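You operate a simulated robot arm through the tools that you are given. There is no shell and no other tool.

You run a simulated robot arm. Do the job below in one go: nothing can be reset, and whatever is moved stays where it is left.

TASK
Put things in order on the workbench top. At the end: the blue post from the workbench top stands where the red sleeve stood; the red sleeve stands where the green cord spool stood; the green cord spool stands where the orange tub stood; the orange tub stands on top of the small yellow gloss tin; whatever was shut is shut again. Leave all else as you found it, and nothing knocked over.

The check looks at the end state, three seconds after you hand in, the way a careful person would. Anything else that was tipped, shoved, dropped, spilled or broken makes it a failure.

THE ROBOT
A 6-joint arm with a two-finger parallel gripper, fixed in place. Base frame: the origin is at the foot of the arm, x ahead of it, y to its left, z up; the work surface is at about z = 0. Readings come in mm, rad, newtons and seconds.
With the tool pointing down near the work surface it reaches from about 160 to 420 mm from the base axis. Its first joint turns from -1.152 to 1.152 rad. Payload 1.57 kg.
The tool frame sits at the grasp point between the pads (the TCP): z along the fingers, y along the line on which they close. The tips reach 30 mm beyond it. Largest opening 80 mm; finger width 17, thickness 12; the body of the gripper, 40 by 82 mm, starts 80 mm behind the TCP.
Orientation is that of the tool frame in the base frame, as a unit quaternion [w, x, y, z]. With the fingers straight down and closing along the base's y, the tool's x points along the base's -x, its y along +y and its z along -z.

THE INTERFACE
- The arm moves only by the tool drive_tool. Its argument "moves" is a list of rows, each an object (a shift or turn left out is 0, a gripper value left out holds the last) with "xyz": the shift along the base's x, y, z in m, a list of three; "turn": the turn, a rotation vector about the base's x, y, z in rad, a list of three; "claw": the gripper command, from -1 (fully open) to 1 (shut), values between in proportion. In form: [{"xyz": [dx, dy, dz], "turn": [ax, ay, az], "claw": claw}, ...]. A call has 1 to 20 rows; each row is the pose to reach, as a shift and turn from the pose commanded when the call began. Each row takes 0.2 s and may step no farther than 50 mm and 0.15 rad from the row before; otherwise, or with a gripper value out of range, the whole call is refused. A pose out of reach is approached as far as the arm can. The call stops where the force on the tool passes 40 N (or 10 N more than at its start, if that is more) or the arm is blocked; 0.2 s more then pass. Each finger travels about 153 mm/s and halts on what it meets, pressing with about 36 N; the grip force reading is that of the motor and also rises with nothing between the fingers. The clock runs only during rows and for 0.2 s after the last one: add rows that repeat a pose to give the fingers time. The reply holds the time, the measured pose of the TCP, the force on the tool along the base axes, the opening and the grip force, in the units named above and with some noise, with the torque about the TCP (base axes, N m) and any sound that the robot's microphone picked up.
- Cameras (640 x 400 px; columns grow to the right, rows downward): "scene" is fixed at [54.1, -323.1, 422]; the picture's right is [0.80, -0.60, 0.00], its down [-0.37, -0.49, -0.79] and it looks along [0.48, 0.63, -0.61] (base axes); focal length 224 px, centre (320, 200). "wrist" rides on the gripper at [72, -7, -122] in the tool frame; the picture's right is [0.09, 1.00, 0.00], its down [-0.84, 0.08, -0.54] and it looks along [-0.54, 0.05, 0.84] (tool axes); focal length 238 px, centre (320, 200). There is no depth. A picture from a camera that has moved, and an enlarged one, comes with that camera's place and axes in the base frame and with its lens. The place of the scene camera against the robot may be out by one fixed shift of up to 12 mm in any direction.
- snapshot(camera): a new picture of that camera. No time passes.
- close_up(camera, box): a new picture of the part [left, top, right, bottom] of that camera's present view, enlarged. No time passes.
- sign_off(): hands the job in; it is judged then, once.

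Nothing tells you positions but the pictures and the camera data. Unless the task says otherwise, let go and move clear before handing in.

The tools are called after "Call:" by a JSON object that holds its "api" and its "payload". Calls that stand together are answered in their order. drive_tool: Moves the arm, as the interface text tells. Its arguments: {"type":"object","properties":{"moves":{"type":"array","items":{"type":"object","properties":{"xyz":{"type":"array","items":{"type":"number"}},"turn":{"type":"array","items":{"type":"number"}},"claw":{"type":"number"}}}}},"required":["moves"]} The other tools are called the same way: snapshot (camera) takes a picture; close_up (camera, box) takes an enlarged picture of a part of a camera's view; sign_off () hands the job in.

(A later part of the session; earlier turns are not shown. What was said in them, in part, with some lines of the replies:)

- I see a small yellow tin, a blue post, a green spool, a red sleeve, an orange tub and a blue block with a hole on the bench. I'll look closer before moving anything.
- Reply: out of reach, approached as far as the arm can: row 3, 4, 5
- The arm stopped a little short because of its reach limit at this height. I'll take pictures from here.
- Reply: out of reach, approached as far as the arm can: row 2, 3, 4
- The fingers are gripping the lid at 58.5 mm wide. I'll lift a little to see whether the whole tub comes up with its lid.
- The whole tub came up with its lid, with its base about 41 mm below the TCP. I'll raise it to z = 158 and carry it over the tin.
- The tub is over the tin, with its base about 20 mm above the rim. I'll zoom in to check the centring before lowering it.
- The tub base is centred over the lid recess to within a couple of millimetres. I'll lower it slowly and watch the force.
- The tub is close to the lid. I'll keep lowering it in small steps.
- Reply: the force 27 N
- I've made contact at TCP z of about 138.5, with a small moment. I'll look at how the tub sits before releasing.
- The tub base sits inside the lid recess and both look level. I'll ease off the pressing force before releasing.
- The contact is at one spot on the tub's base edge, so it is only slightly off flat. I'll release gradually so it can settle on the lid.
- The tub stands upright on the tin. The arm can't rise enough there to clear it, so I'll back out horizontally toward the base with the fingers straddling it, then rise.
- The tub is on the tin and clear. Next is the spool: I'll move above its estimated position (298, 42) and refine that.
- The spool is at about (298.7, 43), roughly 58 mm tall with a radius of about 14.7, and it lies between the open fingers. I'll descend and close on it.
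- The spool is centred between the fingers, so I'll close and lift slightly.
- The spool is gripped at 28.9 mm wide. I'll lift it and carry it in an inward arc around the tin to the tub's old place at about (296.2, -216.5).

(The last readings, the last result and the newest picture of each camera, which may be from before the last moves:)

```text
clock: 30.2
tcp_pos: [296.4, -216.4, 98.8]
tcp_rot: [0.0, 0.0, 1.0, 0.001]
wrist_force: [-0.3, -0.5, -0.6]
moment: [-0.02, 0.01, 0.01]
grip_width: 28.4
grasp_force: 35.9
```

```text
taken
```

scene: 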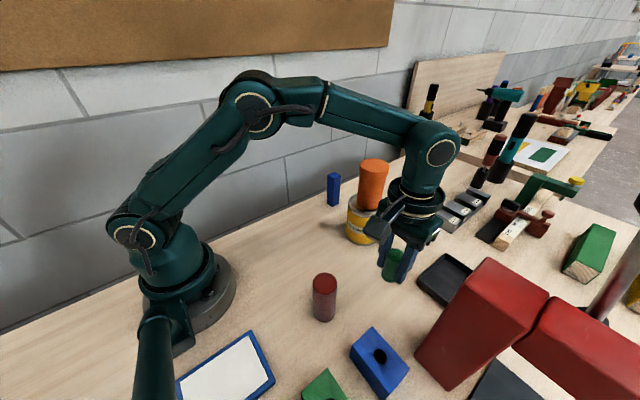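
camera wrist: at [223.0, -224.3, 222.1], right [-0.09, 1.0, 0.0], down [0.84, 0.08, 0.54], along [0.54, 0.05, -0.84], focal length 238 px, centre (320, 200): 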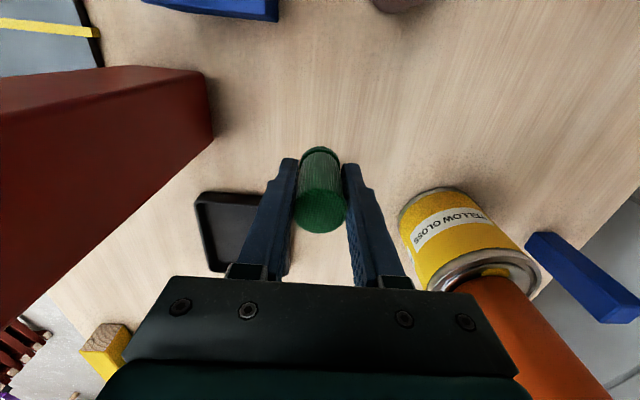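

The spool is at (296, -216.5) in x and y. I'll lower it to the bench.

Call:
{"api": "drive_tool", "payload": {"moves": [{"xyz": [0, 0, -0.02]}, {"xyz": [0, 0, -0.04]}, {"xyz": [0, 0, -0.052]}, {"xyz": [0, 0, -0.057]}, {"xyz": [0, 0, -0.059]}, {"xyz": [0, 0, -0.0595]}, {"xyz": [0, 0, -0.0595]}]}}

Call:
{"api": "close_up", "payload": {"camera": "scene", "box": [350, 220, 440, 320]}}

Call:
{"api": "snapshot", "payload": {"camera": "wrist"}}

```text
clock: 31.8
tcp_pos: [295.6, -216.2, 39.5]
tcp_rot: [0.0, 0.0, 1.0, 0.0]
wrist_force: [0.7, -0.9, -0.5]
moment: [0.02, 0.02, 0.01]
grip_width: 28.8
grasp_force: 35.8
```

```text
4.00 times, centred on (395, 270) of scene
camera zoom: at [54.1, -323.1, 422.0], right [0.8, -0.6, 0.0], down [-0.37, -0.49, -0.79], along [0.48, 0.63, -0.61], focal length 897 px, centre (20, -80)
```

zoom: 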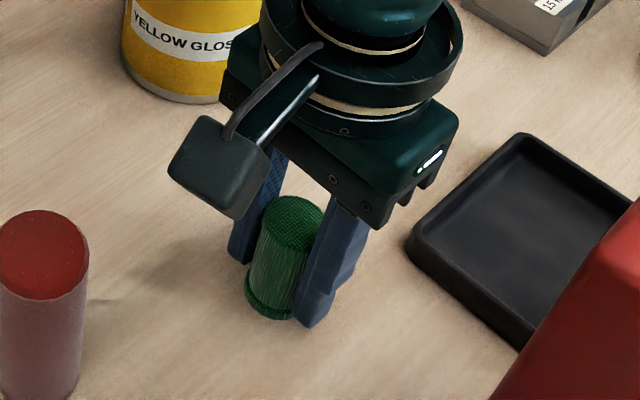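

```text
taken
camera wrist: at [223.1, -223.8, 162.2], right [-0.09, 1.0, 0.0], down [0.84, 0.08, 0.54], along [0.54, 0.05, -0.84], focal length 238 px, centre (320, 200)
```

wrist: 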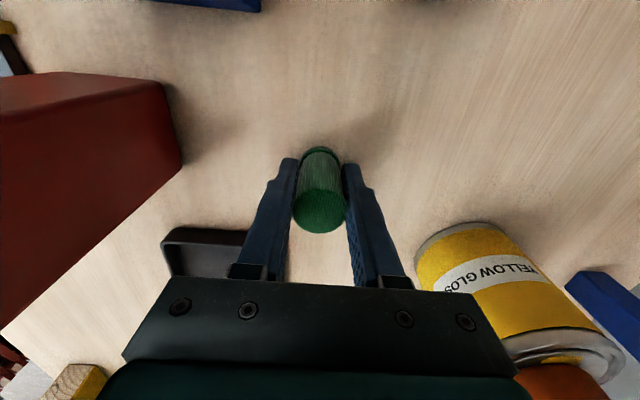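

The spool is within a millimetre of the bench. I'll nudge it down for contact and then release gradually.

Call:
{"api": "drive_tool", "payload": {"moves": [{"xyz": [0, 0, -0.0005]}, {"xyz": [0, 0, -0.0008]}, {"xyz": [0, 0, -0.0008]}]}}

```text
clock: 32.6
tcp_pos: [295.3, -215.5, 38.5]
tcp_rot: [0.001, 0.0, 1.0, 0.0]
wrist_force: [-1.5, 3.0, 10.2]
moment: [0.07, 0.02, -0.02]
grip_width: 28.5
grasp_force: 35.8
```

The spool touched down at about 10 N. I'll open the fingers gradually.

Call:
{"api": "drive_tool", "payload": {"moves": [{"claw": 0.32}, {"claw": 0.28}, {"claw": 0.25}, {"claw": 0.2}, {"claw": 0.1}, {"claw": -0.1}, {"claw": -0.4}, {"claw": -0.8}, {"claw": -1.0}, {"claw": -1.0}]}}

Call:
{"api": "snapshot", "payload": {"camera": "wrist"}}

```text
clock: 34.8
tcp_pos: [295.7, -216.1, 38.8]
tcp_rot: [0.0, 0.0, 1.0, 0.0]
wrist_force: [-0.6, -0.3, -0.4]
moment: [0.01, 0.01, 0.0]
grip_width: 79.8
grasp_force: 0.0
```

```text
taken
camera wrist: at [223.0, -223.9, 161.5], right [-0.09, 1.0, 0.0], down [0.84, 0.08, 0.54], along [0.54, 0.05, -0.84], focal length 238 px, centre (320, 200)
```

wrist: 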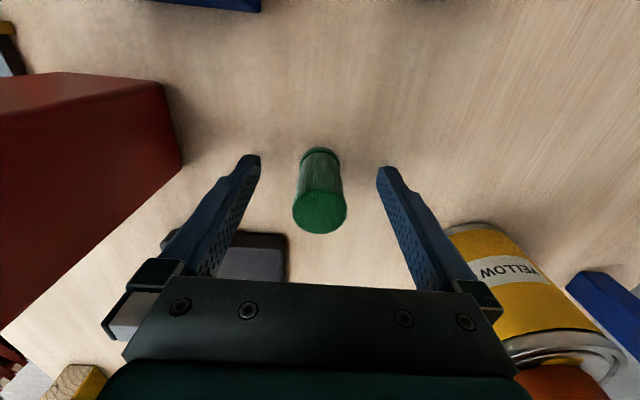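

The spool stands in the tub's old place. I'll rise and move above the sleeve at about (177, -176.5).

Call:
{"api": "drive_tool", "payload": {"moves": [{"xyz": [0, 0, 0.02]}, {"xyz": [0, 0, 0.05]}, {"xyz": [0, 0, 0.085]}, {"xyz": [0, 0, 0.12]}, {"xyz": [-0.035, 0.012, 0.12]}, {"xyz": [-0.07, 0.024, 0.12]}, {"xyz": [-0.1, 0.033, 0.12]}, {"xyz": [-0.119, 0.0395, 0.12]}, {"xyz": [-0.119, 0.0395, 0.12]}, {"xyz": [-0.119, 0.0395, 0.12]}]}}

Call:
{"api": "snapshot", "payload": {"camera": "wrist"}}

Call:
{"api": "snapshot", "payload": {"camera": "scene"}}

```text
clock: 37.0
tcp_pos: [176.3, -176.0, 158.5]
tcp_rot: [0.002, 0.001, 1.0, 0.0]
wrist_force: [-0.5, -0.1, -0.2]
moment: [-0.01, -0.01, 0.0]
grip_width: 80.0
grasp_force: 0.1
```

```text
taken
camera wrist: at [104.1, -185.0, 281.2], right [-0.09, 1.0, 0.0], down [0.84, 0.08, 0.54], along [0.54, 0.05, -0.84], focal length 238 px, centre (320, 200)
```

wrist: 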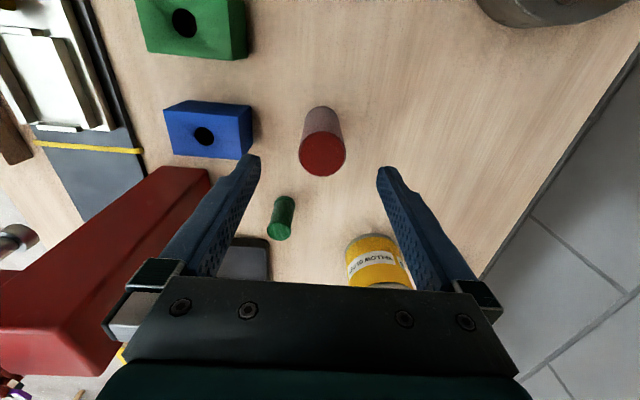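

```text
taken
```

scene: 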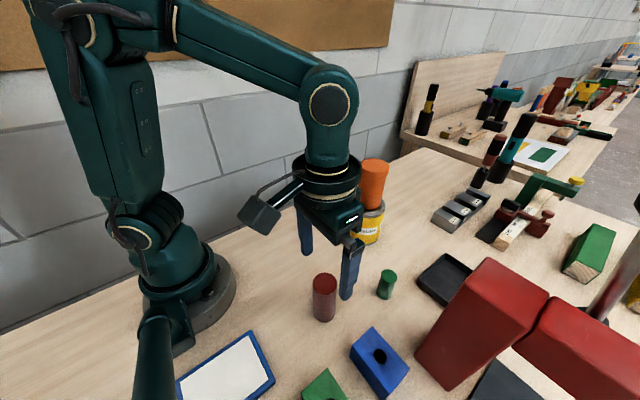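

Call:
{"api": "close_up", "payload": {"camera": "wrist", "box": [240, 80, 400, 200]}}

Call:
{"api": "close_up", "payload": {"camera": "wrist", "box": [140, 80, 300, 200]}}

```text
3.33 times, centred on (320, 140) of wrist
camera zoom: at [104.1, -185.0, 281.2], right [-0.09, 1.0, 0.0], down [0.84, 0.08, 0.54], along [0.54, 0.05, -0.84], focal length 794 px, centre (320, 400)
```

zoom: 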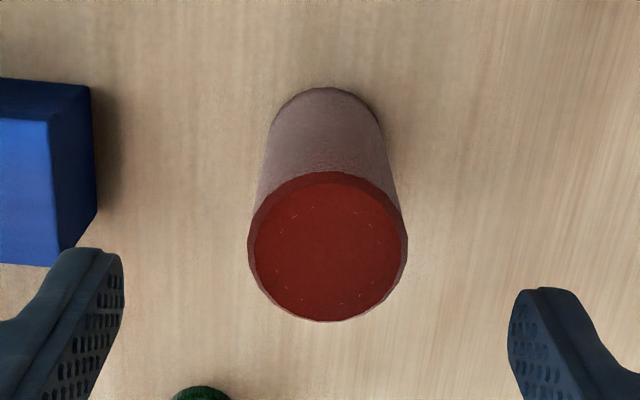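

```text
3.33 times, centred on (220, 140) of wrist
camera zoom: at [104.1, -185.0, 281.2], right [-0.09, 1.0, 0.0], down [0.84, 0.08, 0.54], along [0.54, 0.05, -0.84], focal length 794 px, centre (653, 400)
```

zoom: 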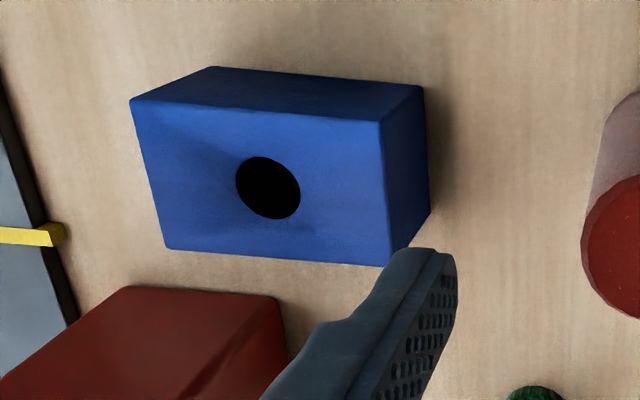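

The sleeve is at about (180, -176.3), 90 mm tall with a radius of about 20. The blue block is well clear, so I'll descend and grip.

Call:
{"api": "drive_tool", "payload": {"moves": [{"xyz": [0.0024, 0.0007, -0.03]}, {"xyz": [0.0024, 0.0007, -0.06]}, {"xyz": [0.0024, 0.0007, -0.085]}, {"xyz": [0.0024, 0.0007, -0.105]}, {"xyz": [0.0024, 0.0007, -0.1165]}, {"xyz": [0.0024, 0.0007, -0.1165]}, {"xyz": [0.0024, 0.0007, -0.1165]}]}}

Call:
{"api": "snapshot", "payload": {"camera": "wrist"}}

Call:
{"api": "close_up", "payload": {"camera": "scene", "box": [270, 230, 390, 340]}}

```text
clock: 38.6
tcp_pos: [179.1, -175.1, 43.0]
tcp_rot: [0.0, 0.001, 1.0, 0.0]
wrist_force: [-0.9, -0.2, -0.3]
moment: [-0.01, 0.0, 0.01]
grip_width: 79.9
grasp_force: 0.1
```

```text
taken
camera wrist: at [106.9, -183.5, 165.2], right [-0.09, 1.0, 0.0], down [0.84, 0.08, 0.54], along [0.54, 0.05, -0.84], focal length 238 px, centre (320, 200)
```

wrist: 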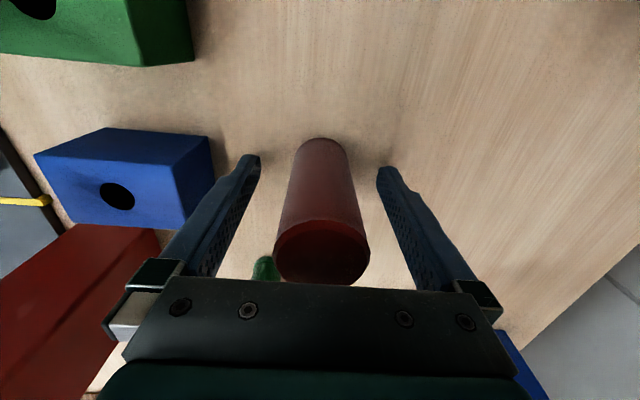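

```text
3.64 times, centred on (330, 285) of scene
camera zoom: at [54.1, -323.1, 422.0], right [0.8, -0.6, 0.0], down [-0.37, -0.49, -0.79], along [0.48, 0.63, -0.61], focal length 815 px, centre (284, -109)
```

zoom: 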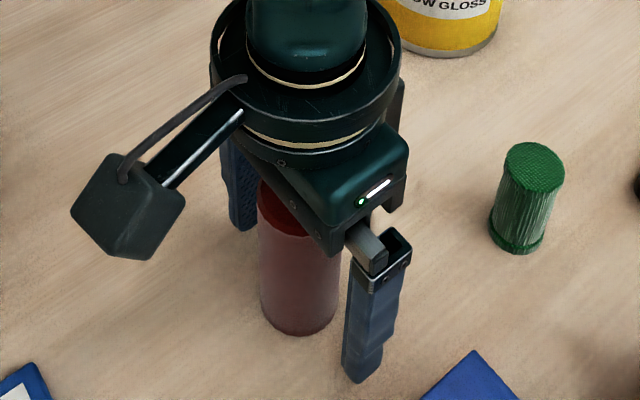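

The sleeve is between the fingers. I'll close on it and lift slightly.

Call:
{"api": "drive_tool", "payload": {"moves": [{"claw": -0.5}, {"claw": -0.2}, {"claw": 0.0}, {"claw": 0.3}, {"claw": 0.3}, {"claw": 0.3}]}}

Call:
{"api": "snapshot", "payload": {"camera": "wrist"}}

```text
clock: 40.0
tcp_pos: [180.7, -176.6, 42.3]
tcp_rot: [0.001, 0.0, 1.0, 0.0]
wrist_force: [-0.2, -1.1, 1.0]
moment: [-0.03, 0.02, 0.02]
grip_width: 38.1
grasp_force: 35.8
```

```text
taken
camera wrist: at [107.0, -183.5, 165.3], right [-0.09, 1.0, 0.0], down [0.84, 0.08, 0.54], along [0.54, 0.05, -0.84], focal length 238 px, centre (320, 200)
```

wrist: 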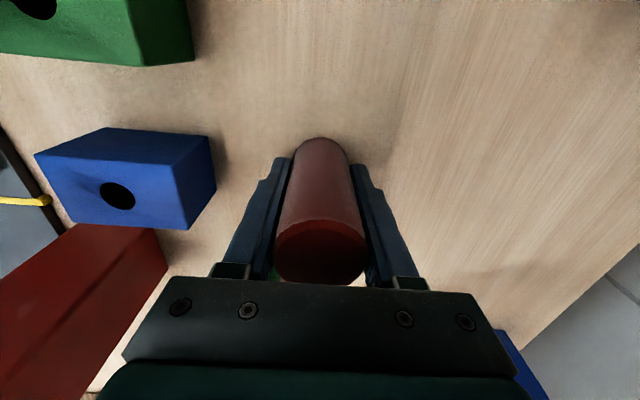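

The sleeve is gripped at 38 mm wide. I'll lift it and carry it straight across to the spool's old place at about (299, 42.7).

Call:
{"api": "drive_tool", "payload": {"moves": [{"xyz": [0, 0, 0.01]}, {"xyz": [0, 0, 0.03]}, {"xyz": [0, 0, 0.055]}, {"xyz": [0.005, 0.0092, 0.065]}, {"xyz": [0.0155, 0.0284, 0.065]}, {"xyz": [0.0298, 0.0546, 0.065]}, {"xyz": [0.0446, 0.0819, 0.065]}, {"xyz": [0.0595, 0.1092, 0.065]}, {"xyz": [0.0744, 0.1365, 0.065]}, {"xyz": [0.0893, 0.1638, 0.065]}, {"xyz": [0.103, 0.189, 0.065]}, {"xyz": [0.113, 0.207, 0.065]}, {"xyz": [0.119, 0.2184, 0.065]}, {"xyz": [0.119, 0.2184, 0.065]}, {"xyz": [0.119, 0.2184, 0.065]}]}}

Call:
{"api": "snapshot", "payload": {"camera": "wrist"}}

Call:
{"api": "snapshot", "payload": {"camera": "scene"}}

```text
clock: 43.2
tcp_pos: [298.8, 42.0, 108.2]
tcp_rot: [0.001, 0.0, 1.0, 0.0]
wrist_force: [0.4, 0.9, 0.1]
moment: [0.01, 0.04, 0.04]
grip_width: 38.5
grasp_force: 36.2
```

```text
taken
camera wrist: at [225.4, 34.7, 229.9], right [-0.09, 1.0, 0.0], down [0.84, 0.08, 0.54], along [0.54, 0.05, -0.84], focal length 238 px, centre (320, 200)
```

wrist: 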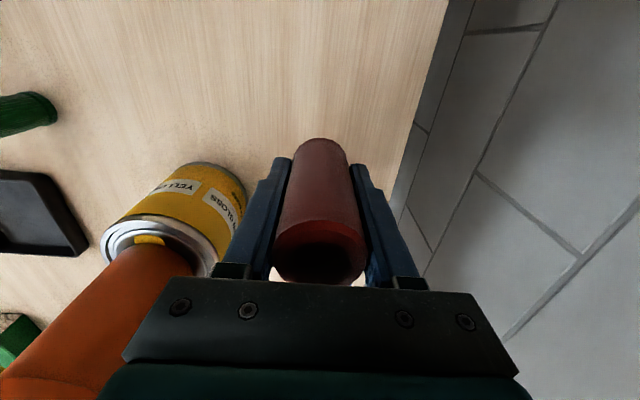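

```text
taken
```

scene: 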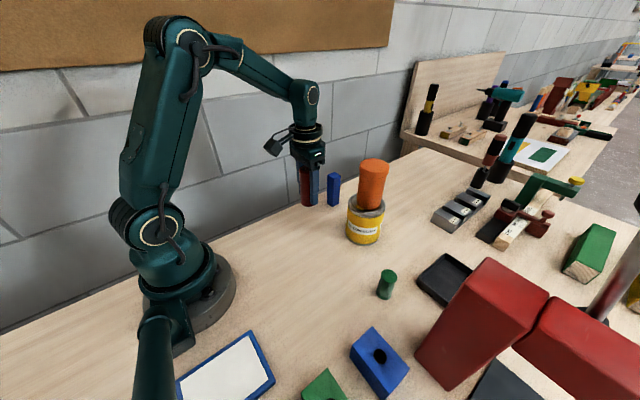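

Nothing was left under the sleeve, and it is now over the spool's old spot. I'll lower it.

Call:
{"api": "drive_tool", "payload": {"moves": [{"xyz": [0, 0, -0.02]}, {"xyz": [0, 0, -0.04]}, {"xyz": [0, 0, -0.055]}, {"xyz": [0, 0, -0.061]}, {"xyz": [0, 0, -0.064]}, {"xyz": [0, 0, -0.0645]}, {"xyz": [0, 0, -0.0645]}]}}

Call:
{"api": "snapshot", "payload": {"camera": "wrist"}}

Call:
{"api": "close_up", "payload": {"camera": "scene", "box": [260, 150, 400, 250]}}

```text
clock: 44.8
tcp_pos: [298.5, 42.2, 42.4]
tcp_rot: [0.0, 0.0, 1.0, 0.0]
wrist_force: [0.8, -0.4, -0.5]
moment: [0.01, -0.01, -0.01]
grip_width: 38.5
grasp_force: 35.7
```

```text
taken
camera wrist: at [225.3, 34.5, 165.5], right [-0.09, 1.0, 0.0], down [0.84, 0.08, 0.54], along [0.54, 0.05, -0.84], focal length 238 px, centre (320, 200)
```

wrist: 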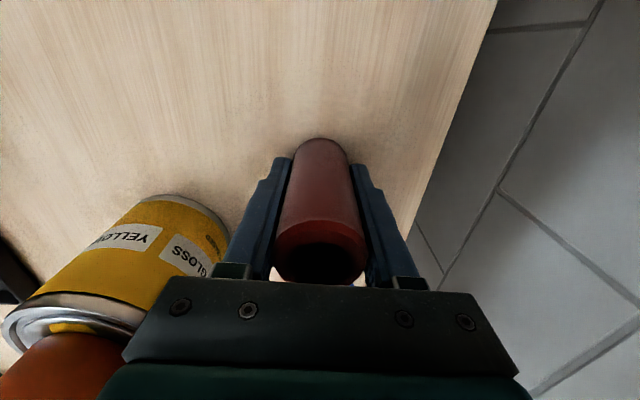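

```text
4.00 times, centred on (330, 200) of scene
camera zoom: at [54.1, -323.1, 422.0], right [0.8, -0.6, 0.0], down [-0.37, -0.49, -0.79], along [0.48, 0.63, -0.61], focal length 897 px, centre (280, 200)
```

zoom: 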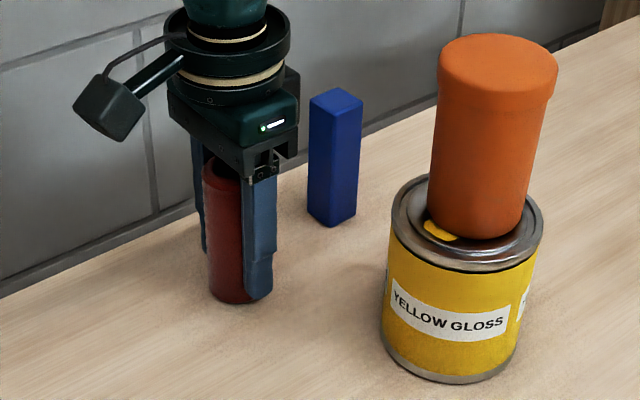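

The sleeve's top now looks dark inside, which differs from before. I'll check closely whether something came out of it or was left behind.

Call:
{"api": "close_up", "payload": {"camera": "scene", "box": [280, 240, 400, 340]}}

Call:
{"api": "close_up", "payload": {"camera": "wrist", "box": [250, 120, 390, 290]}}

Call:
{"api": "close_up", "payload": {"camera": "scene", "box": [290, 170, 350, 230]}}

```text
4.00 times, centred on (340, 290) of scene
camera zoom: at [54.1, -323.1, 422.0], right [0.8, -0.6, 0.0], down [-0.37, -0.49, -0.79], along [0.48, 0.63, -0.61], focal length 897 px, centre (240, -160)
```

zoom: 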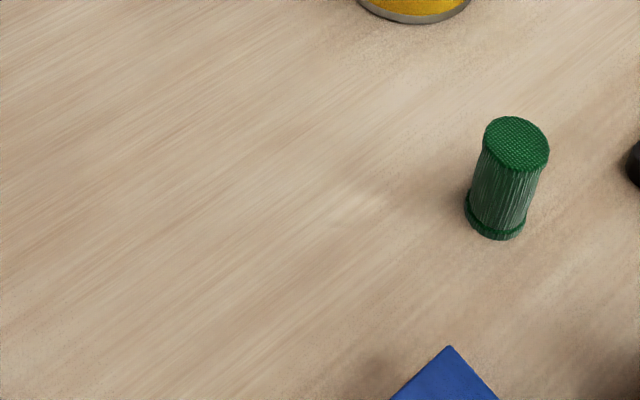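

```text
2.35 times, centred on (320, 205) of wrist
camera zoom: at [225.3, 34.5, 165.5], right [-0.09, 1.0, 0.0], down [0.84, 0.08, 0.54], along [0.54, 0.05, -0.84], focal length 561 px, centre (320, 188)
```

zoom: 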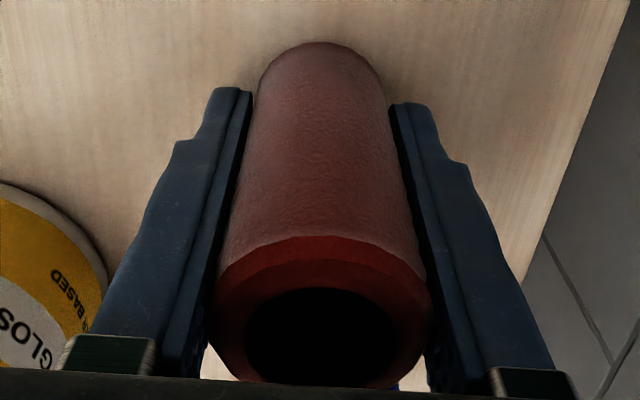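

```text
6.67 times, centred on (320, 200) of scene
camera zoom: at [54.1, -323.1, 422.0], right [0.8, -0.6, 0.0], down [-0.37, -0.49, -0.79], along [0.48, 0.63, -0.61], focal length 1494 px, centre (320, 200)
```

zoom: 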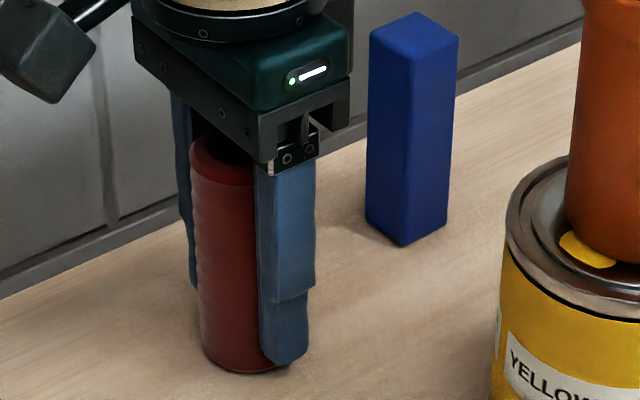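

Nothing is left at the sleeve's old place and no sound was reported. I'll set the sleeve down, release it, rise and look into it from above.

Call:
{"api": "drive_tool", "payload": {"moves": [{"xyz": [0, 0, -0.0005]}, {"xyz": [0, 0, -0.0008]}, {"xyz": [0, 0, -0.0008]}]}}

```text
clock: 45.6
tcp_pos: [297.9, 43.9, 41.2]
tcp_rot: [0.001, 0.0, 1.0, 0.0]
wrist_force: [-3.6, -1.4, 16.4]
moment: [-0.09, 0.14, -0.01]
grip_width: 38.5
grasp_force: 35.7
```

The sleeve is touching the bench, so I'll release it gradually.

Call:
{"api": "drive_tool", "payload": {"moves": [{"claw": 0.08}, {"claw": 0.04}, {"claw": 0.0}, {"claw": -0.05}, {"claw": -0.12}, {"claw": -0.3}, {"claw": -0.6}, {"claw": -1.0}, {"claw": -1.0}]}}

Call:
{"api": "snapshot", "payload": {"camera": "wrist"}}

```text
clock: 47.6
tcp_pos: [298.1, 42.5, 41.7]
tcp_rot: [0.001, 0.0, 1.0, 0.0]
wrist_force: [-0.2, 0.1, -0.3]
moment: [0.06, -0.02, -0.04]
grip_width: 80.0
grasp_force: 0.1
```

```text
taken
camera wrist: at [225.4, 34.7, 164.9], right [-0.09, 1.0, 0.0], down [0.84, 0.08, 0.54], along [0.54, 0.05, -0.84], focal length 238 px, centre (320, 200)
```

wrist: 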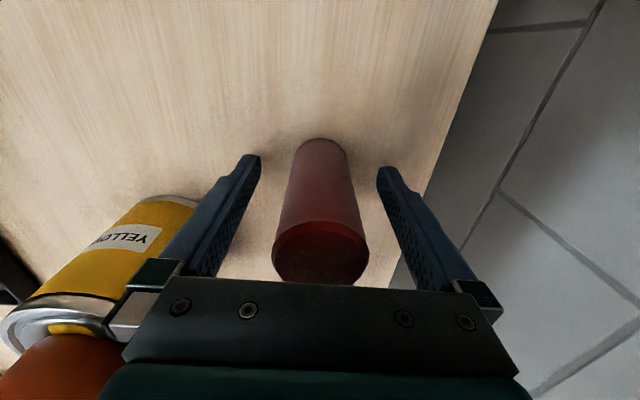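

With the fingers open the top looks solid red again, so the dark patch was only shading. I'll rise straight up and confirm from above.

Call:
{"api": "drive_tool", "payload": {"moves": [{"xyz": [0, 0, 0.02]}, {"xyz": [0, 0, 0.05]}, {"xyz": [0, 0, 0.085]}, {"xyz": [0, 0, 0.12]}, {"xyz": [0, 0, 0.15]}, {"xyz": [0, 0, 0.17]}, {"xyz": [0, 0, 0.17]}]}}

Call:
{"api": "snapshot", "payload": {"camera": "wrist"}}

Call:
{"api": "close_up", "payload": {"camera": "wrist", "box": [260, 60, 400, 200]}}

Call:
{"api": "close_up", "payload": {"camera": "scene", "box": [260, 150, 400, 250]}}

```text
clock: 49.2
tcp_pos: [297.9, 42.0, 212.6]
tcp_rot: [0.001, 0.0, 1.0, 0.0]
wrist_force: [-0.4, 1.2, 1.2]
moment: [-0.01, 0.01, 0.01]
grip_width: 80.0
grasp_force: 0.1
```

```text
taken
camera wrist: at [225.2, 34.6, 334.6], right [-0.09, 1.0, 0.0], down [0.84, 0.08, 0.54], along [0.54, 0.05, -0.84], focal length 238 px, centre (320, 200)
```

wrist: 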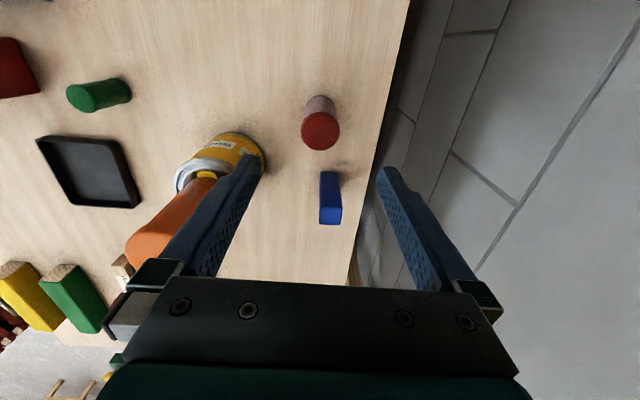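

```text
2.86 times, centred on (330, 130) of wrist
camera zoom: at [225.2, 34.6, 334.6], right [-0.09, 1.0, 0.0], down [0.84, 0.08, 0.54], along [0.54, 0.05, -0.84], focal length 681 px, centre (291, 400)
```

zoom: 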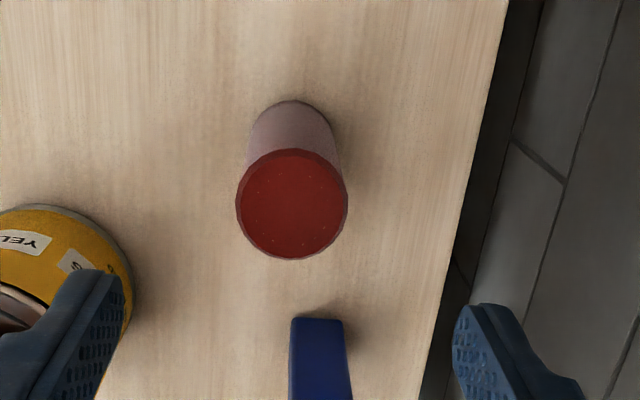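

```text
4.00 times, centred on (330, 200) of scene
camera zoom: at [54.1, -323.1, 422.0], right [0.8, -0.6, 0.0], down [-0.37, -0.49, -0.79], along [0.48, 0.63, -0.61], focal length 897 px, centre (280, 200)
```

zoom: 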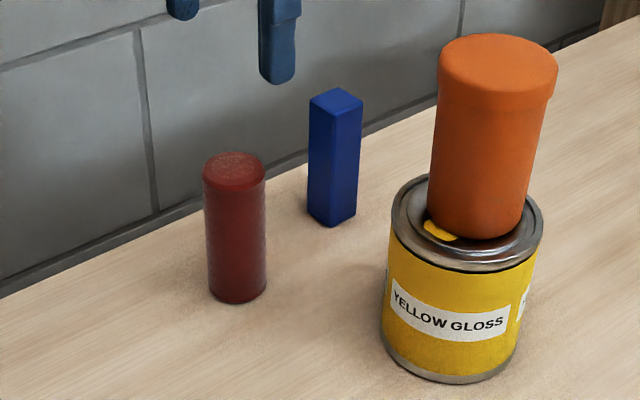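

The sleeve is intact and stands in the spool's old place. The blue post is at about (401, 63), at the far reach and near the wall. I'll narrow the fingers, drop in front of the post and approach it horizontally.

Call:
{"api": "drive_tool", "payload": {"moves": [{"xyz": [0.015, 0.007, -0.02], "claw": -0.6}, {"xyz": [0.03, 0.014, -0.04], "claw": -0.25}, {"xyz": [0.0468, 0.0206, -0.06], "claw": -0.25}, {"xyz": [0.0468, 0.0206, -0.06], "claw": -0.25}, {"xyz": [0.0468, 0.0206, -0.06], "claw": -0.25}]}}

Call:
{"api": "snapshot", "payload": {"camera": "wrist"}}

Call:
{"api": "close_up", "payload": {"camera": "wrist", "box": [260, 80, 400, 220]}}

Call:
{"api": "snapshot", "payload": {"camera": "scene"}}

```text
clock: 50.4
tcp_pos: [344.7, 62.7, 153.1]
tcp_rot: [0.001, 0.0, 1.0, 0.0]
wrist_force: [0.5, 0.5, -0.5]
moment: [0.0, -0.01, 0.01]
grip_width: 50.0
grasp_force: 0.0
```

```text
taken
camera wrist: at [272.2, 55.1, 275.0], right [-0.09, 1.0, 0.0], down [0.84, 0.08, 0.54], along [0.54, 0.05, -0.84], focal length 238 px, centre (320, 200)
```

wrist: 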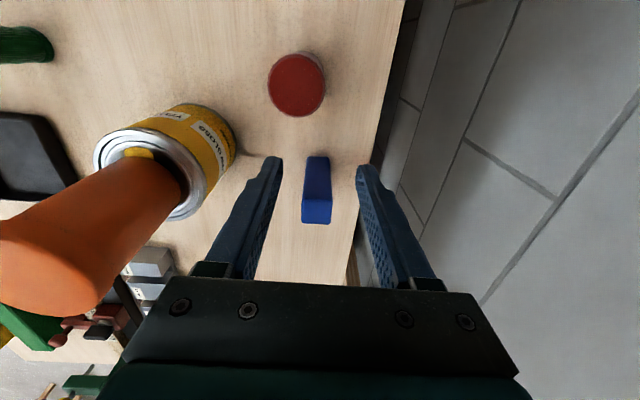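

```text
2.86 times, centred on (330, 150) of wrist
camera zoom: at [272.2, 55.1, 275.0], right [-0.09, 1.0, 0.0], down [0.84, 0.08, 0.54], along [0.54, 0.05, -0.84], focal length 681 px, centre (291, 343)
```

zoom: 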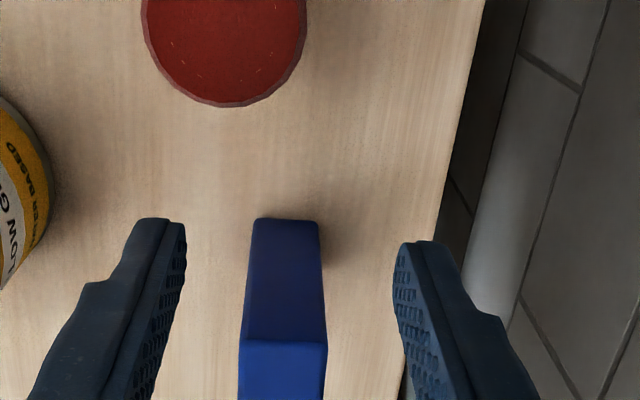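

```text
taken
```

scene: 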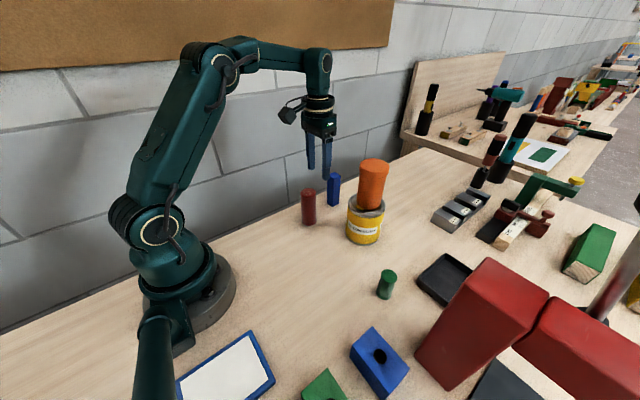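

The post is about 27 mm square and 98 mm tall, centred at about (400, 63) and turned roughly 4°. I'll match that yaw and descend in front of it.

Call:
{"api": "drive_tool", "payload": {"moves": [{"xyz": [0, 0.0005, -0.03], "turn": [0, 0, 0.04]}, {"xyz": [0, 0.0005, -0.06], "turn": [0, 0, 0.075]}, {"xyz": [0, 0.0005, -0.085], "turn": [0, 0, 0.075]}, {"xyz": [0, 0.0005, -0.1], "turn": [0, 0, 0.075]}, {"xyz": [0, 0.0005, -0.107], "turn": [0, 0, 0.075]}, {"xyz": [0, 0.0005, -0.107], "turn": [0, 0, 0.075]}]}}

Call:
{"api": "snapshot", "payload": {"camera": "wrist"}}

Call:
{"api": "close_up", "payload": {"camera": "scene", "box": [260, 130, 420, 250]}}

```text
clock: 51.8
tcp_pos: [345.0, 62.8, 43.7]
tcp_rot: [0.0, -0.038, 0.999, -0.001]
wrist_force: [-0.9, 0.0, -0.1]
moment: [0.0, 0.01, -0.01]
grip_width: 50.0
grasp_force: 0.1
```

```text
taken
camera wrist: at [272.8, 50.0, 167.2], right [-0.17, 0.99, 0.0], down [0.83, 0.14, 0.54], along [0.54, 0.09, -0.84], focal length 238 px, centre (320, 200)
```

wrist: 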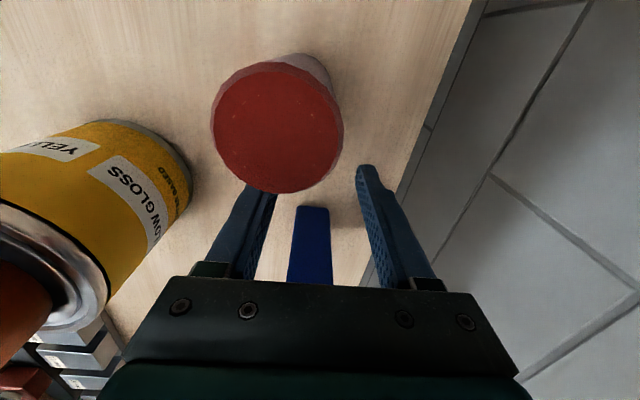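

```text
3.33 times, centred on (340, 190) of scene
camera zoom: at [54.1, -323.1, 422.0], right [0.8, -0.6, 0.0], down [-0.37, -0.49, -0.79], along [0.48, 0.63, -0.61], focal length 747 px, centre (253, 233)
```

zoom: 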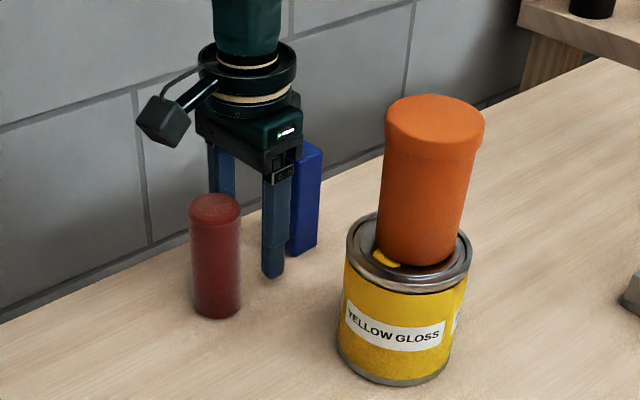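

The gripper is in front of the post and clear of the sleeve. I'll zoom in to check alignment before moving forward.

Call:
{"api": "close_up", "payload": {"camera": "wrist", "box": [240, 150, 400, 290]}}

```text
2.86 times, centred on (320, 220) of wrist
camera zoom: at [272.8, 50.0, 167.2], right [-0.17, 0.99, 0.0], down [0.83, 0.14, 0.54], along [0.54, 0.09, -0.84], focal length 681 px, centre (320, 143)
```

zoom: 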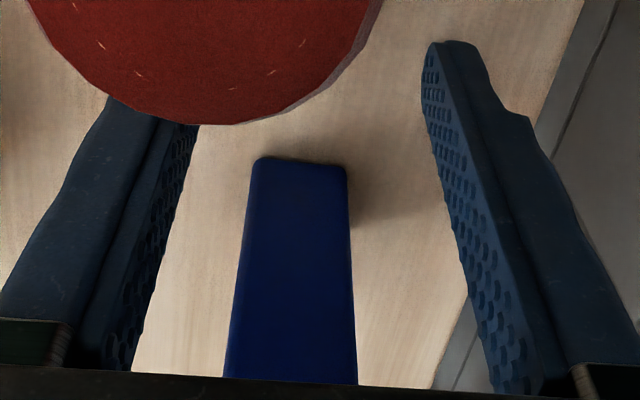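

The post's edge lines up with the gripper's yaw. I'll move straight forward until the fingers straddle the post at x of about 400.

Call:
{"api": "drive_tool", "payload": {"moves": [{"xyz": [0.012, 0.0001, 0]}, {"xyz": [0.026, 0.0002, 0]}, {"xyz": [0.04, 0.0004, 0]}, {"xyz": [0.05, 0.0005, 0]}, {"xyz": [0.0545, 0.0005, 0]}, {"xyz": [0.0545, 0.0005, 0]}, {"xyz": [0.0545, 0.0005, 0]}]}}

Call:
{"api": "snapshot", "payload": {"camera": "wrist"}}

Call:
{"api": "close_up", "payload": {"camera": "scene", "box": [260, 130, 420, 250]}}

```text
clock: 53.4
tcp_pos: [398.6, 63.4, 44.6]
tcp_rot: [0.001, -0.038, 0.999, 0.0]
wrist_force: [-0.1, 0.7, -0.3]
moment: [-0.01, 0.02, -0.01]
grip_width: 49.9
grasp_force: 0.0
```

```text
taken
camera wrist: at [327.2, 50.8, 167.8], right [-0.17, 0.99, 0.0], down [0.83, 0.14, 0.54], along [0.54, 0.09, -0.84], focal length 238 px, centre (320, 200)
```

wrist: 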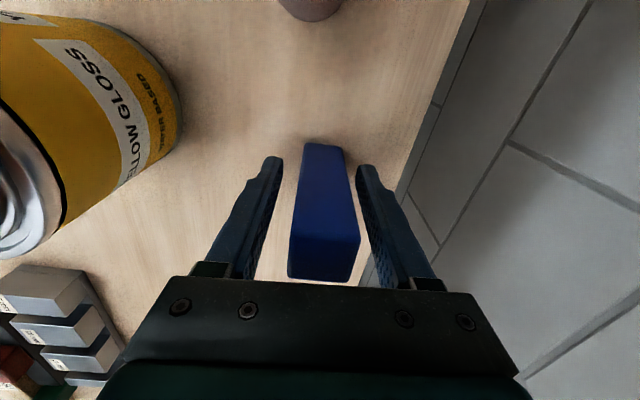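

```text
3.33 times, centred on (340, 190) of scene
camera zoom: at [54.1, -323.1, 422.0], right [0.8, -0.6, 0.0], down [-0.37, -0.49, -0.79], along [0.48, 0.63, -0.61], focal length 747 px, centre (253, 233)
```

zoom: 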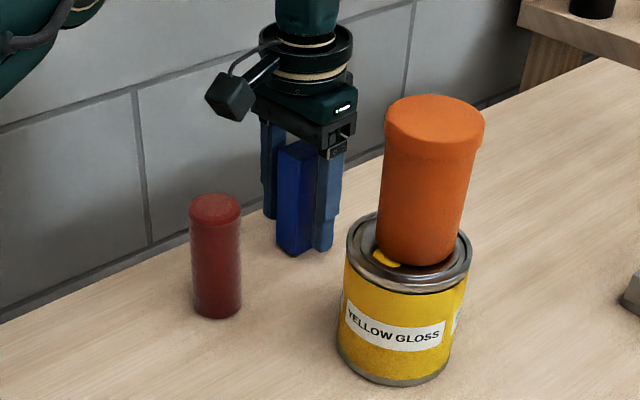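

The fingers straddle the post, so I'll close on it.

Call:
{"api": "drive_tool", "payload": {"moves": [{"claw": -0.05}, {"claw": 0.15}, {"claw": 0.3}, {"claw": 0.55}, {"claw": 0.55}, {"claw": 0.55}]}}

Call:
{"api": "snapshot", "payload": {"camera": "wrist"}}

```text
clock: 54.8
tcp_pos: [399.3, 64.0, 44.6]
tcp_rot: [0.001, -0.037, 0.999, 0.0]
wrist_force: [0.2, -1.1, 0.0]
moment: [0.0, -0.02, -0.02]
grip_width: 27.8
grasp_force: 36.0
```

```text
taken
camera wrist: at [327.2, 50.8, 167.9], right [-0.17, 0.99, 0.0], down [0.83, 0.14, 0.54], along [0.54, 0.09, -0.84], focal length 238 px, centre (320, 200)
```

wrist: 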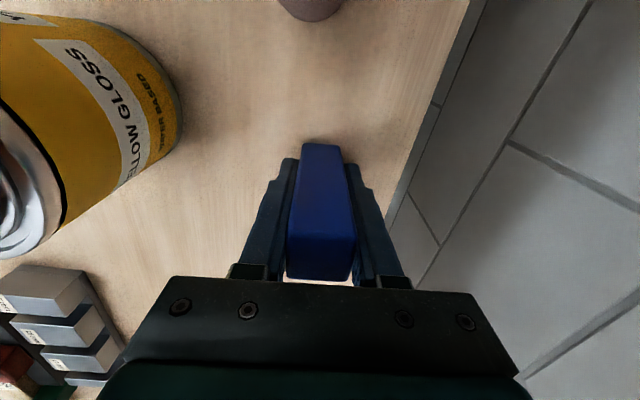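

The post is gripped at 27.8 mm wide. I'll lift it while backing away from the wall, rise above the sleeve, and carry it to the sleeve's old place at about (180, -176).

Call:
{"api": "drive_tool", "payload": {"moves": [{"xyz": [0, 0, 0.008]}, {"xyz": [-0.005, 0, 0.02]}, {"xyz": [-0.015, 0, 0.045]}, {"xyz": [-0.03, 0, 0.075]}, {"xyz": [-0.045, 0, 0.1]}, {"xyz": [-0.055, 0, 0.115]}, {"xyz": [-0.055, 0, 0.115]}]}}

Call:
{"api": "snapshot", "payload": {"camera": "scene"}}

```text
clock: 56.4
tcp_pos: [344.8, 65.5, 159.3]
tcp_rot: [0.0, -0.038, 0.999, 0.001]
wrist_force: [0.9, -0.1, -0.1]
moment: [0.01, -0.04, -0.01]
grip_width: 27.2
grasp_force: 36.0
```

```text
taken
```

scene: 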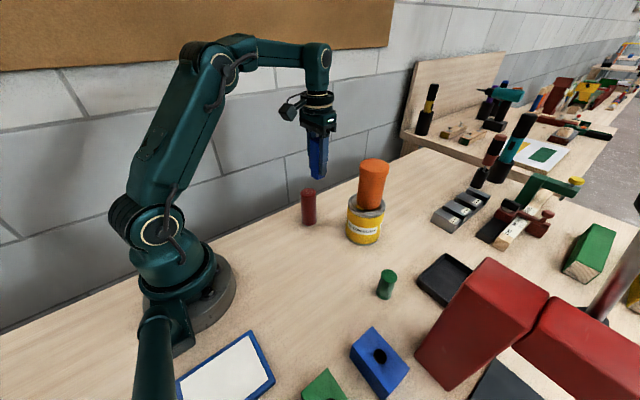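

The post is lifted clear, so I'll continue to the sleeve's old place.

Call:
{"api": "drive_tool", "payload": {"moves": [{"xyz": [-0.02, -0.006, 0]}, {"xyz": [-0.045, -0.02, 0]}, {"xyz": [-0.065, -0.045, 0]}, {"xyz": [-0.083, -0.08, 0]}, {"xyz": [-0.1, -0.115, 0]}, {"xyz": [-0.12, -0.15, 0]}, {"xyz": [-0.138, -0.185, 0]}, {"xyz": [-0.153, -0.213, 0]}, {"xyz": [-0.162, -0.232, 0]}, {"xyz": [-0.1659, -0.2403, 0]}, {"xyz": [-0.1659, -0.2403, 0]}, {"xyz": [-0.1659, -0.2403, 0]}]}}

Call:
{"api": "snapshot", "payload": {"camera": "wrist"}}

Call:
{"api": "snapshot", "payload": {"camera": "scene"}}

```text
clock: 59.0
tcp_pos: [178.7, -176.2, 159.6]
tcp_rot: [0.0, -0.038, 0.999, 0.0]
wrist_force: [0.2, -0.4, -0.8]
moment: [0.01, -0.03, -0.01]
grip_width: 27.4
grasp_force: 36.4
```

```text
taken
camera wrist: at [106.5, -189.5, 282.6], right [-0.17, 0.99, 0.0], down [0.83, 0.14, 0.54], along [0.54, 0.09, -0.84], focal length 238 px, centre (320, 200)
```

wrist: 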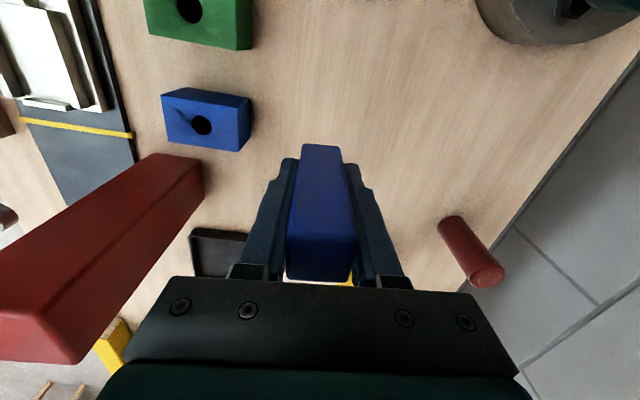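

```text
taken
```

scene: 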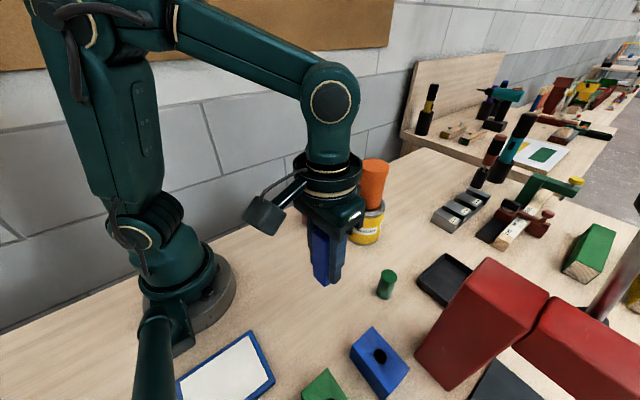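

The post is above the sleeve's old place, so I'll lower it.

Call:
{"api": "drive_tool", "payload": {"moves": [{"xyz": [0, 0, -0.03]}, {"xyz": [0, 0, -0.06]}, {"xyz": [0, 0, -0.085]}, {"xyz": [0, 0, -0.103]}, {"xyz": [0, 0, -0.111]}, {"xyz": [0, 0, -0.114]}, {"xyz": [0, 0, -0.114]}]}}

Call:
{"api": "snapshot", "payload": {"camera": "wrist"}}

Call:
{"api": "close_up", "payload": {"camera": "scene", "box": [270, 230, 390, 340]}}

```text
clock: 60.6
tcp_pos: [179.9, -174.8, 46.5]
tcp_rot: [0.0, -0.037, 0.999, 0.0]
wrist_force: [-0.2, -0.7, -0.8]
moment: [0.01, 0.02, 0.01]
grip_width: 27.4
grasp_force: 36.0
```

```text
taken
camera wrist: at [106.6, -189.2, 168.7], right [-0.17, 0.99, 0.0], down [0.83, 0.14, 0.54], along [0.54, 0.09, -0.84], focal length 238 px, centre (320, 200)
```

wrist: 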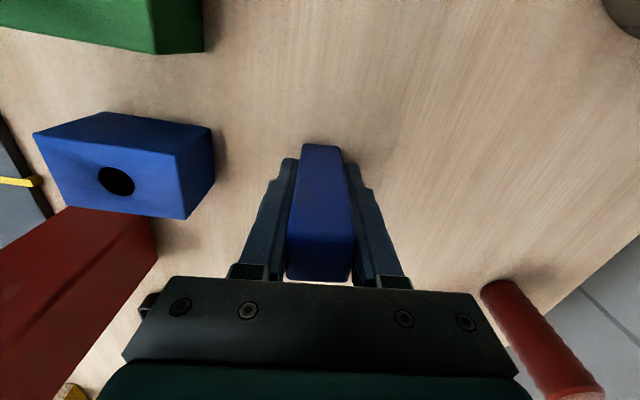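

```text
3.64 times, centred on (330, 285) of scene
camera zoom: at [54.1, -323.1, 422.0], right [0.8, -0.6, 0.0], down [-0.37, -0.49, -0.79], along [0.48, 0.63, -0.61], focal length 815 px, centre (284, -109)
```

zoom: 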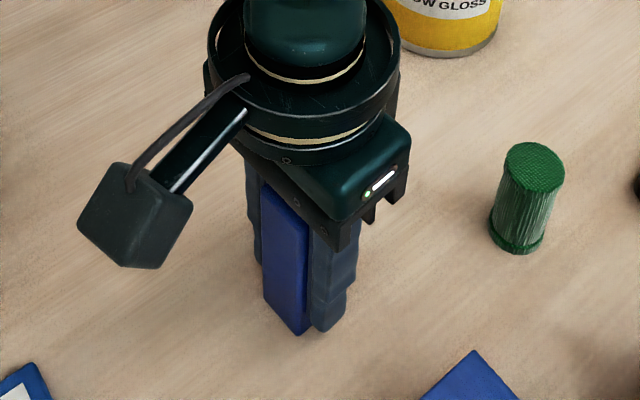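

The post is about 1 mm above the bench. I'll touch it down gently.

Call:
{"api": "drive_tool", "payload": {"moves": [{"xyz": [0, 0, -0.0007]}, {"xyz": [0, 0, -0.0012]}, {"xyz": [0, 0, -0.0012]}]}}

```text
clock: 61.4
tcp_pos: [179.3, -176.7, 45.9]
tcp_rot: [0.001, -0.037, 0.999, 0.0]
wrist_force: [-0.7, -0.7, 2.0]
moment: [-0.04, 0.01, 0.0]
grip_width: 27.3
grasp_force: 36.0
```

Call:
{"api": "drive_tool", "payload": {"moves": [{"xyz": [0, 0, -0.0004]}, {"xyz": [0, 0, -0.0004]}]}}

```text
clock: 62.0
tcp_pos: [179.0, -177.1, 44.7]
tcp_rot: [0.0, -0.037, 0.999, 0.001]
wrist_force: [-1.9, 2.2, 18.9]
moment: [0.13, 0.02, -0.01]
grip_width: 27.5
grasp_force: 36.1
```

The post is in firm contact with the bench, so I'll release it gradually.

Call:
{"api": "drive_tool", "payload": {"moves": [{"claw": 0.35}, {"claw": 0.31}, {"claw": 0.27}, {"claw": 0.23}, {"claw": 0.15}, {"claw": 0.0}, {"claw": -0.3}, {"claw": -0.6}, {"claw": -0.6}]}}

Call:
{"api": "snapshot", "payload": {"camera": "wrist"}}

```text
clock: 64.0
tcp_pos: [179.0, -175.7, 44.1]
tcp_rot: [0.001, -0.038, 0.999, 0.0]
wrist_force: [-0.2, -0.1, 0.5]
moment: [-0.03, -0.04, 0.01]
grip_width: 64.2
grasp_force: 0.0
```

```text
taken
camera wrist: at [106.4, -189.2, 167.3], right [-0.17, 0.99, 0.0], down [0.83, 0.14, 0.54], along [0.54, 0.09, -0.84], focal length 238 px, centre (320, 200)
```

wrist: 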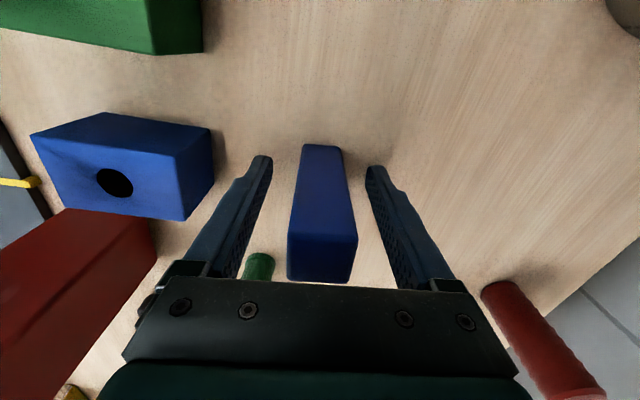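

The post stands free between the fingers. I'll rise straight up and take pictures to verify the end state.

Call:
{"api": "drive_tool", "payload": {"moves": [{"xyz": [0, 0, 0.02]}, {"xyz": [0, 0, 0.05]}, {"xyz": [0, 0, 0.085]}, {"xyz": [0, 0, 0.12]}, {"xyz": [0, 0, 0.16]}, {"xyz": [0, 0, 0.2]}, {"xyz": [0, 0, 0.22]}, {"xyz": [0, 0, 0.22]}]}}

Call:
{"api": "snapshot", "payload": {"camera": "wrist"}}

Call:
{"api": "snapshot", "payload": {"camera": "scene"}}

```text
clock: 65.8
tcp_pos: [178.0, -175.4, 264.7]
tcp_rot: [0.0, -0.038, 0.999, 0.0]
wrist_force: [-0.8, -0.7, -0.6]
moment: [0.0, -0.01, 0.02]
grip_width: 63.9
grasp_force: 0.1
```

```text
taken
camera wrist: at [106.5, -189.5, 387.3], right [-0.17, 0.99, 0.0], down [0.83, 0.14, 0.54], along [0.54, 0.09, -0.84], focal length 238 px, centre (320, 200)
```

wrist: 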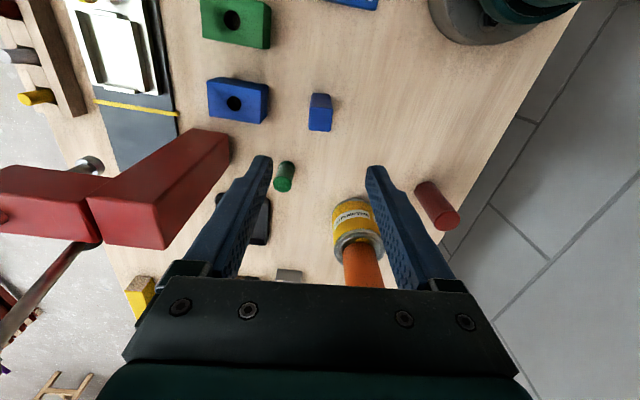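

```text
taken
```

scene: 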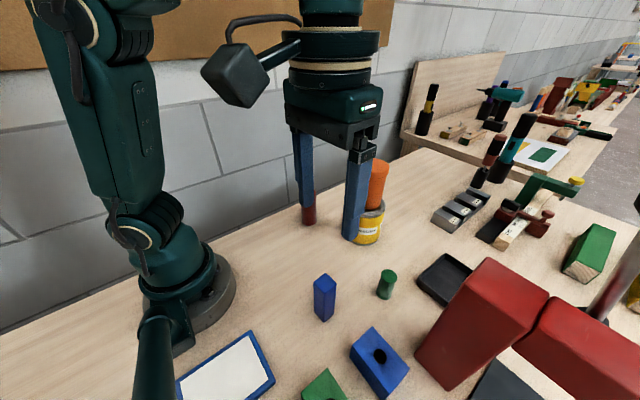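

All four items appear placed. I'll move back to the starting pose for an unobstructed check.

Call:
{"api": "drive_tool", "payload": {"moves": [{"xyz": [0.01, 0.035, 0.005], "turn": [0, 0, -0.03]}, {"xyz": [0.02, 0.07, 0.01], "turn": [0, 0, -0.06]}, {"xyz": [0.035, 0.105, 0.015], "turn": [0, 0, -0.075]}, {"xyz": [0.046, 0.13, 0.02], "turn": [0, 0, -0.075]}, {"xyz": [0.046, 0.13, 0.02], "turn": [0, 0, -0.075], "claw": -1}, {"xyz": [0.046, 0.13, 0.02], "turn": [0, 0, -0.075], "claw": -1}]}}

Call:
{"api": "snapshot", "payload": {"camera": "wrist"}}

Call:
{"api": "snapshot", "payload": {"camera": "scene"}}

Call:
{"api": "close_up", "payload": {"camera": "scene", "box": [260, 140, 440, 340]}}

```text
clock: 67.2
tcp_pos: [224.3, -46.4, 284.8]
tcp_rot: [0.0, 0.001, 1.0, 0.0]
wrist_force: [-0.3, -0.6, -0.2]
moment: [0.0, 0.03, 0.0]
grip_width: 80.1
grasp_force: 0.1
```

```text
taken
camera wrist: at [151.9, -55.1, 407.2], right [-0.09, 1.0, 0.0], down [0.84, 0.08, 0.54], along [0.54, 0.05, -0.84], focal length 238 px, centre (320, 200)
```

wrist: 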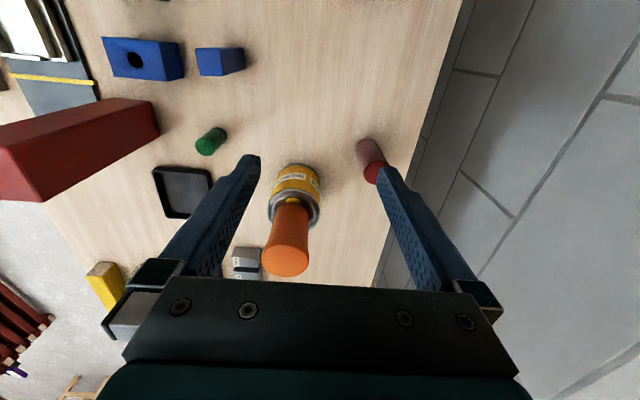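

```text
taken
```

scene: 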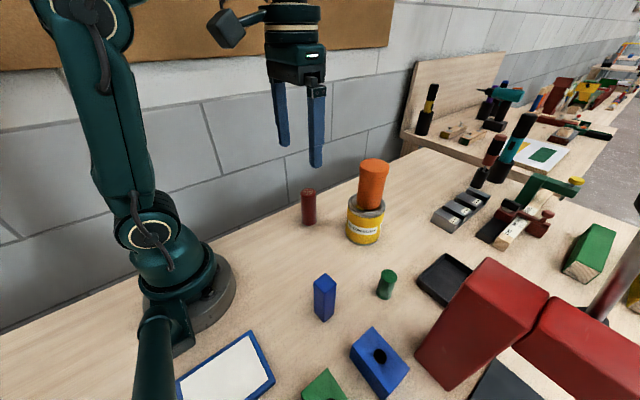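

```text
2.00 times, centred on (350, 240) of scene
camera zoom: at [54.1, -323.1, 422.0], right [0.8, -0.6, 0.0], down [-0.37, -0.49, -0.79], along [0.48, 0.63, -0.61], focal length 448 px, centre (260, 120)
```

zoom: 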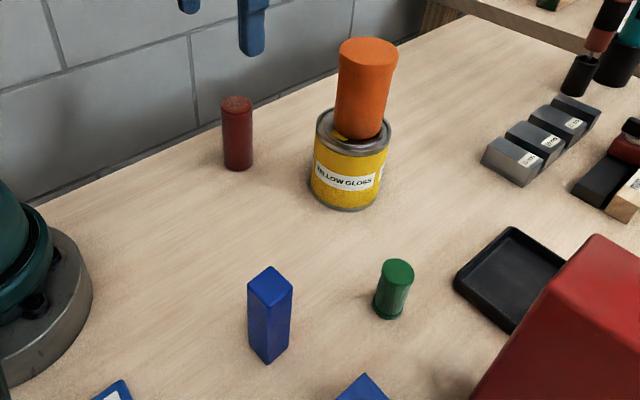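

Positions match the originals in the fixed camera. I'll do one last zoom to confirm the tub stands flat and everything is upright.

Call:
{"api": "close_up", "payload": {"camera": "scene", "box": [335, 150, 400, 250]}}

Call:
{"api": "close_up", "payload": {"camera": "wrist", "box": [180, 20, 400, 290]}}

```text
4.00 times, centred on (368, 200) of scene
camera zoom: at [54.1, -323.1, 422.0], right [0.8, -0.6, 0.0], down [-0.37, -0.49, -0.79], along [0.48, 0.63, -0.61], focal length 897 px, centre (130, 200)
```

zoom: 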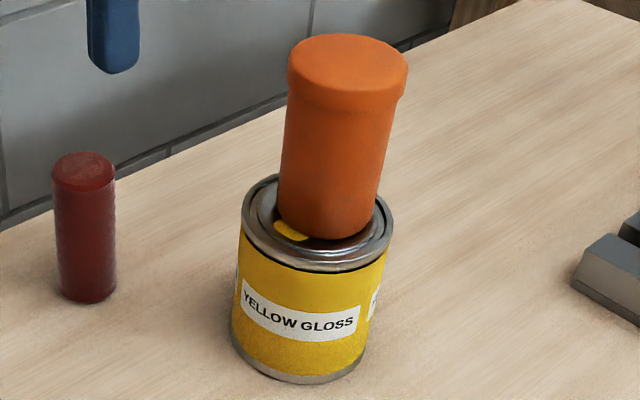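

```text
1.48 times, centred on (290, 155) of wrist
camera zoom: at [151.9, -55.1, 407.2], right [-0.09, 1.0, 0.0], down [0.84, 0.08, 0.54], along [0.54, 0.05, -0.84], focal length 353 px, centre (364, 267)
```

zoom: 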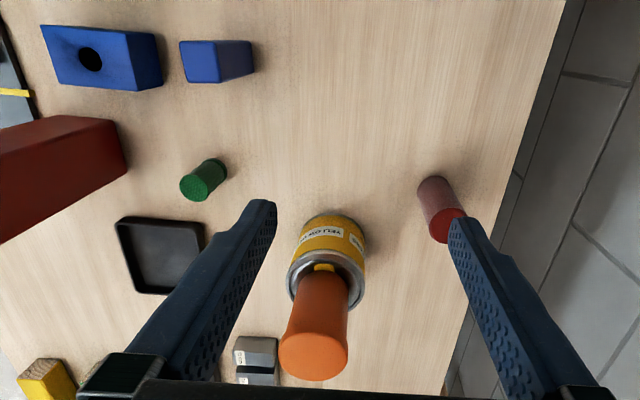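

Everything is in place. The blue post is where the sleeve stood, the red sleeve is where the spool stood, and the green spool is where the tub stood. The orange tub is upright on the yellow tin with its lid on. Nothing else has moved and the arm is clear, so I'm handing in.

Call:
{"api": "sign_off", "payload": {}}

```text
The job is handed in.
```

The job is handed in, and the end state looks right in the last pictures from both cameras.

- **Blue post:** stands where the red sleeve stood.
- **Red sleeve:** stands where the green cord spool stood.
- **Green cord spool:** stands where the orange tub stood.
- **Orange tub:** stands upright on the small yellow gloss tin, inside the lid's rim, with its own lid still on.

Against the first pictures, the moved items match the old spots to within a few millimetres. The tin has not shifted. The rest of the bench looks as it did, and no knock or fall was heard. I opened nothing, so there was nothing to shut again. The gripper was open and well clear when I handed in.
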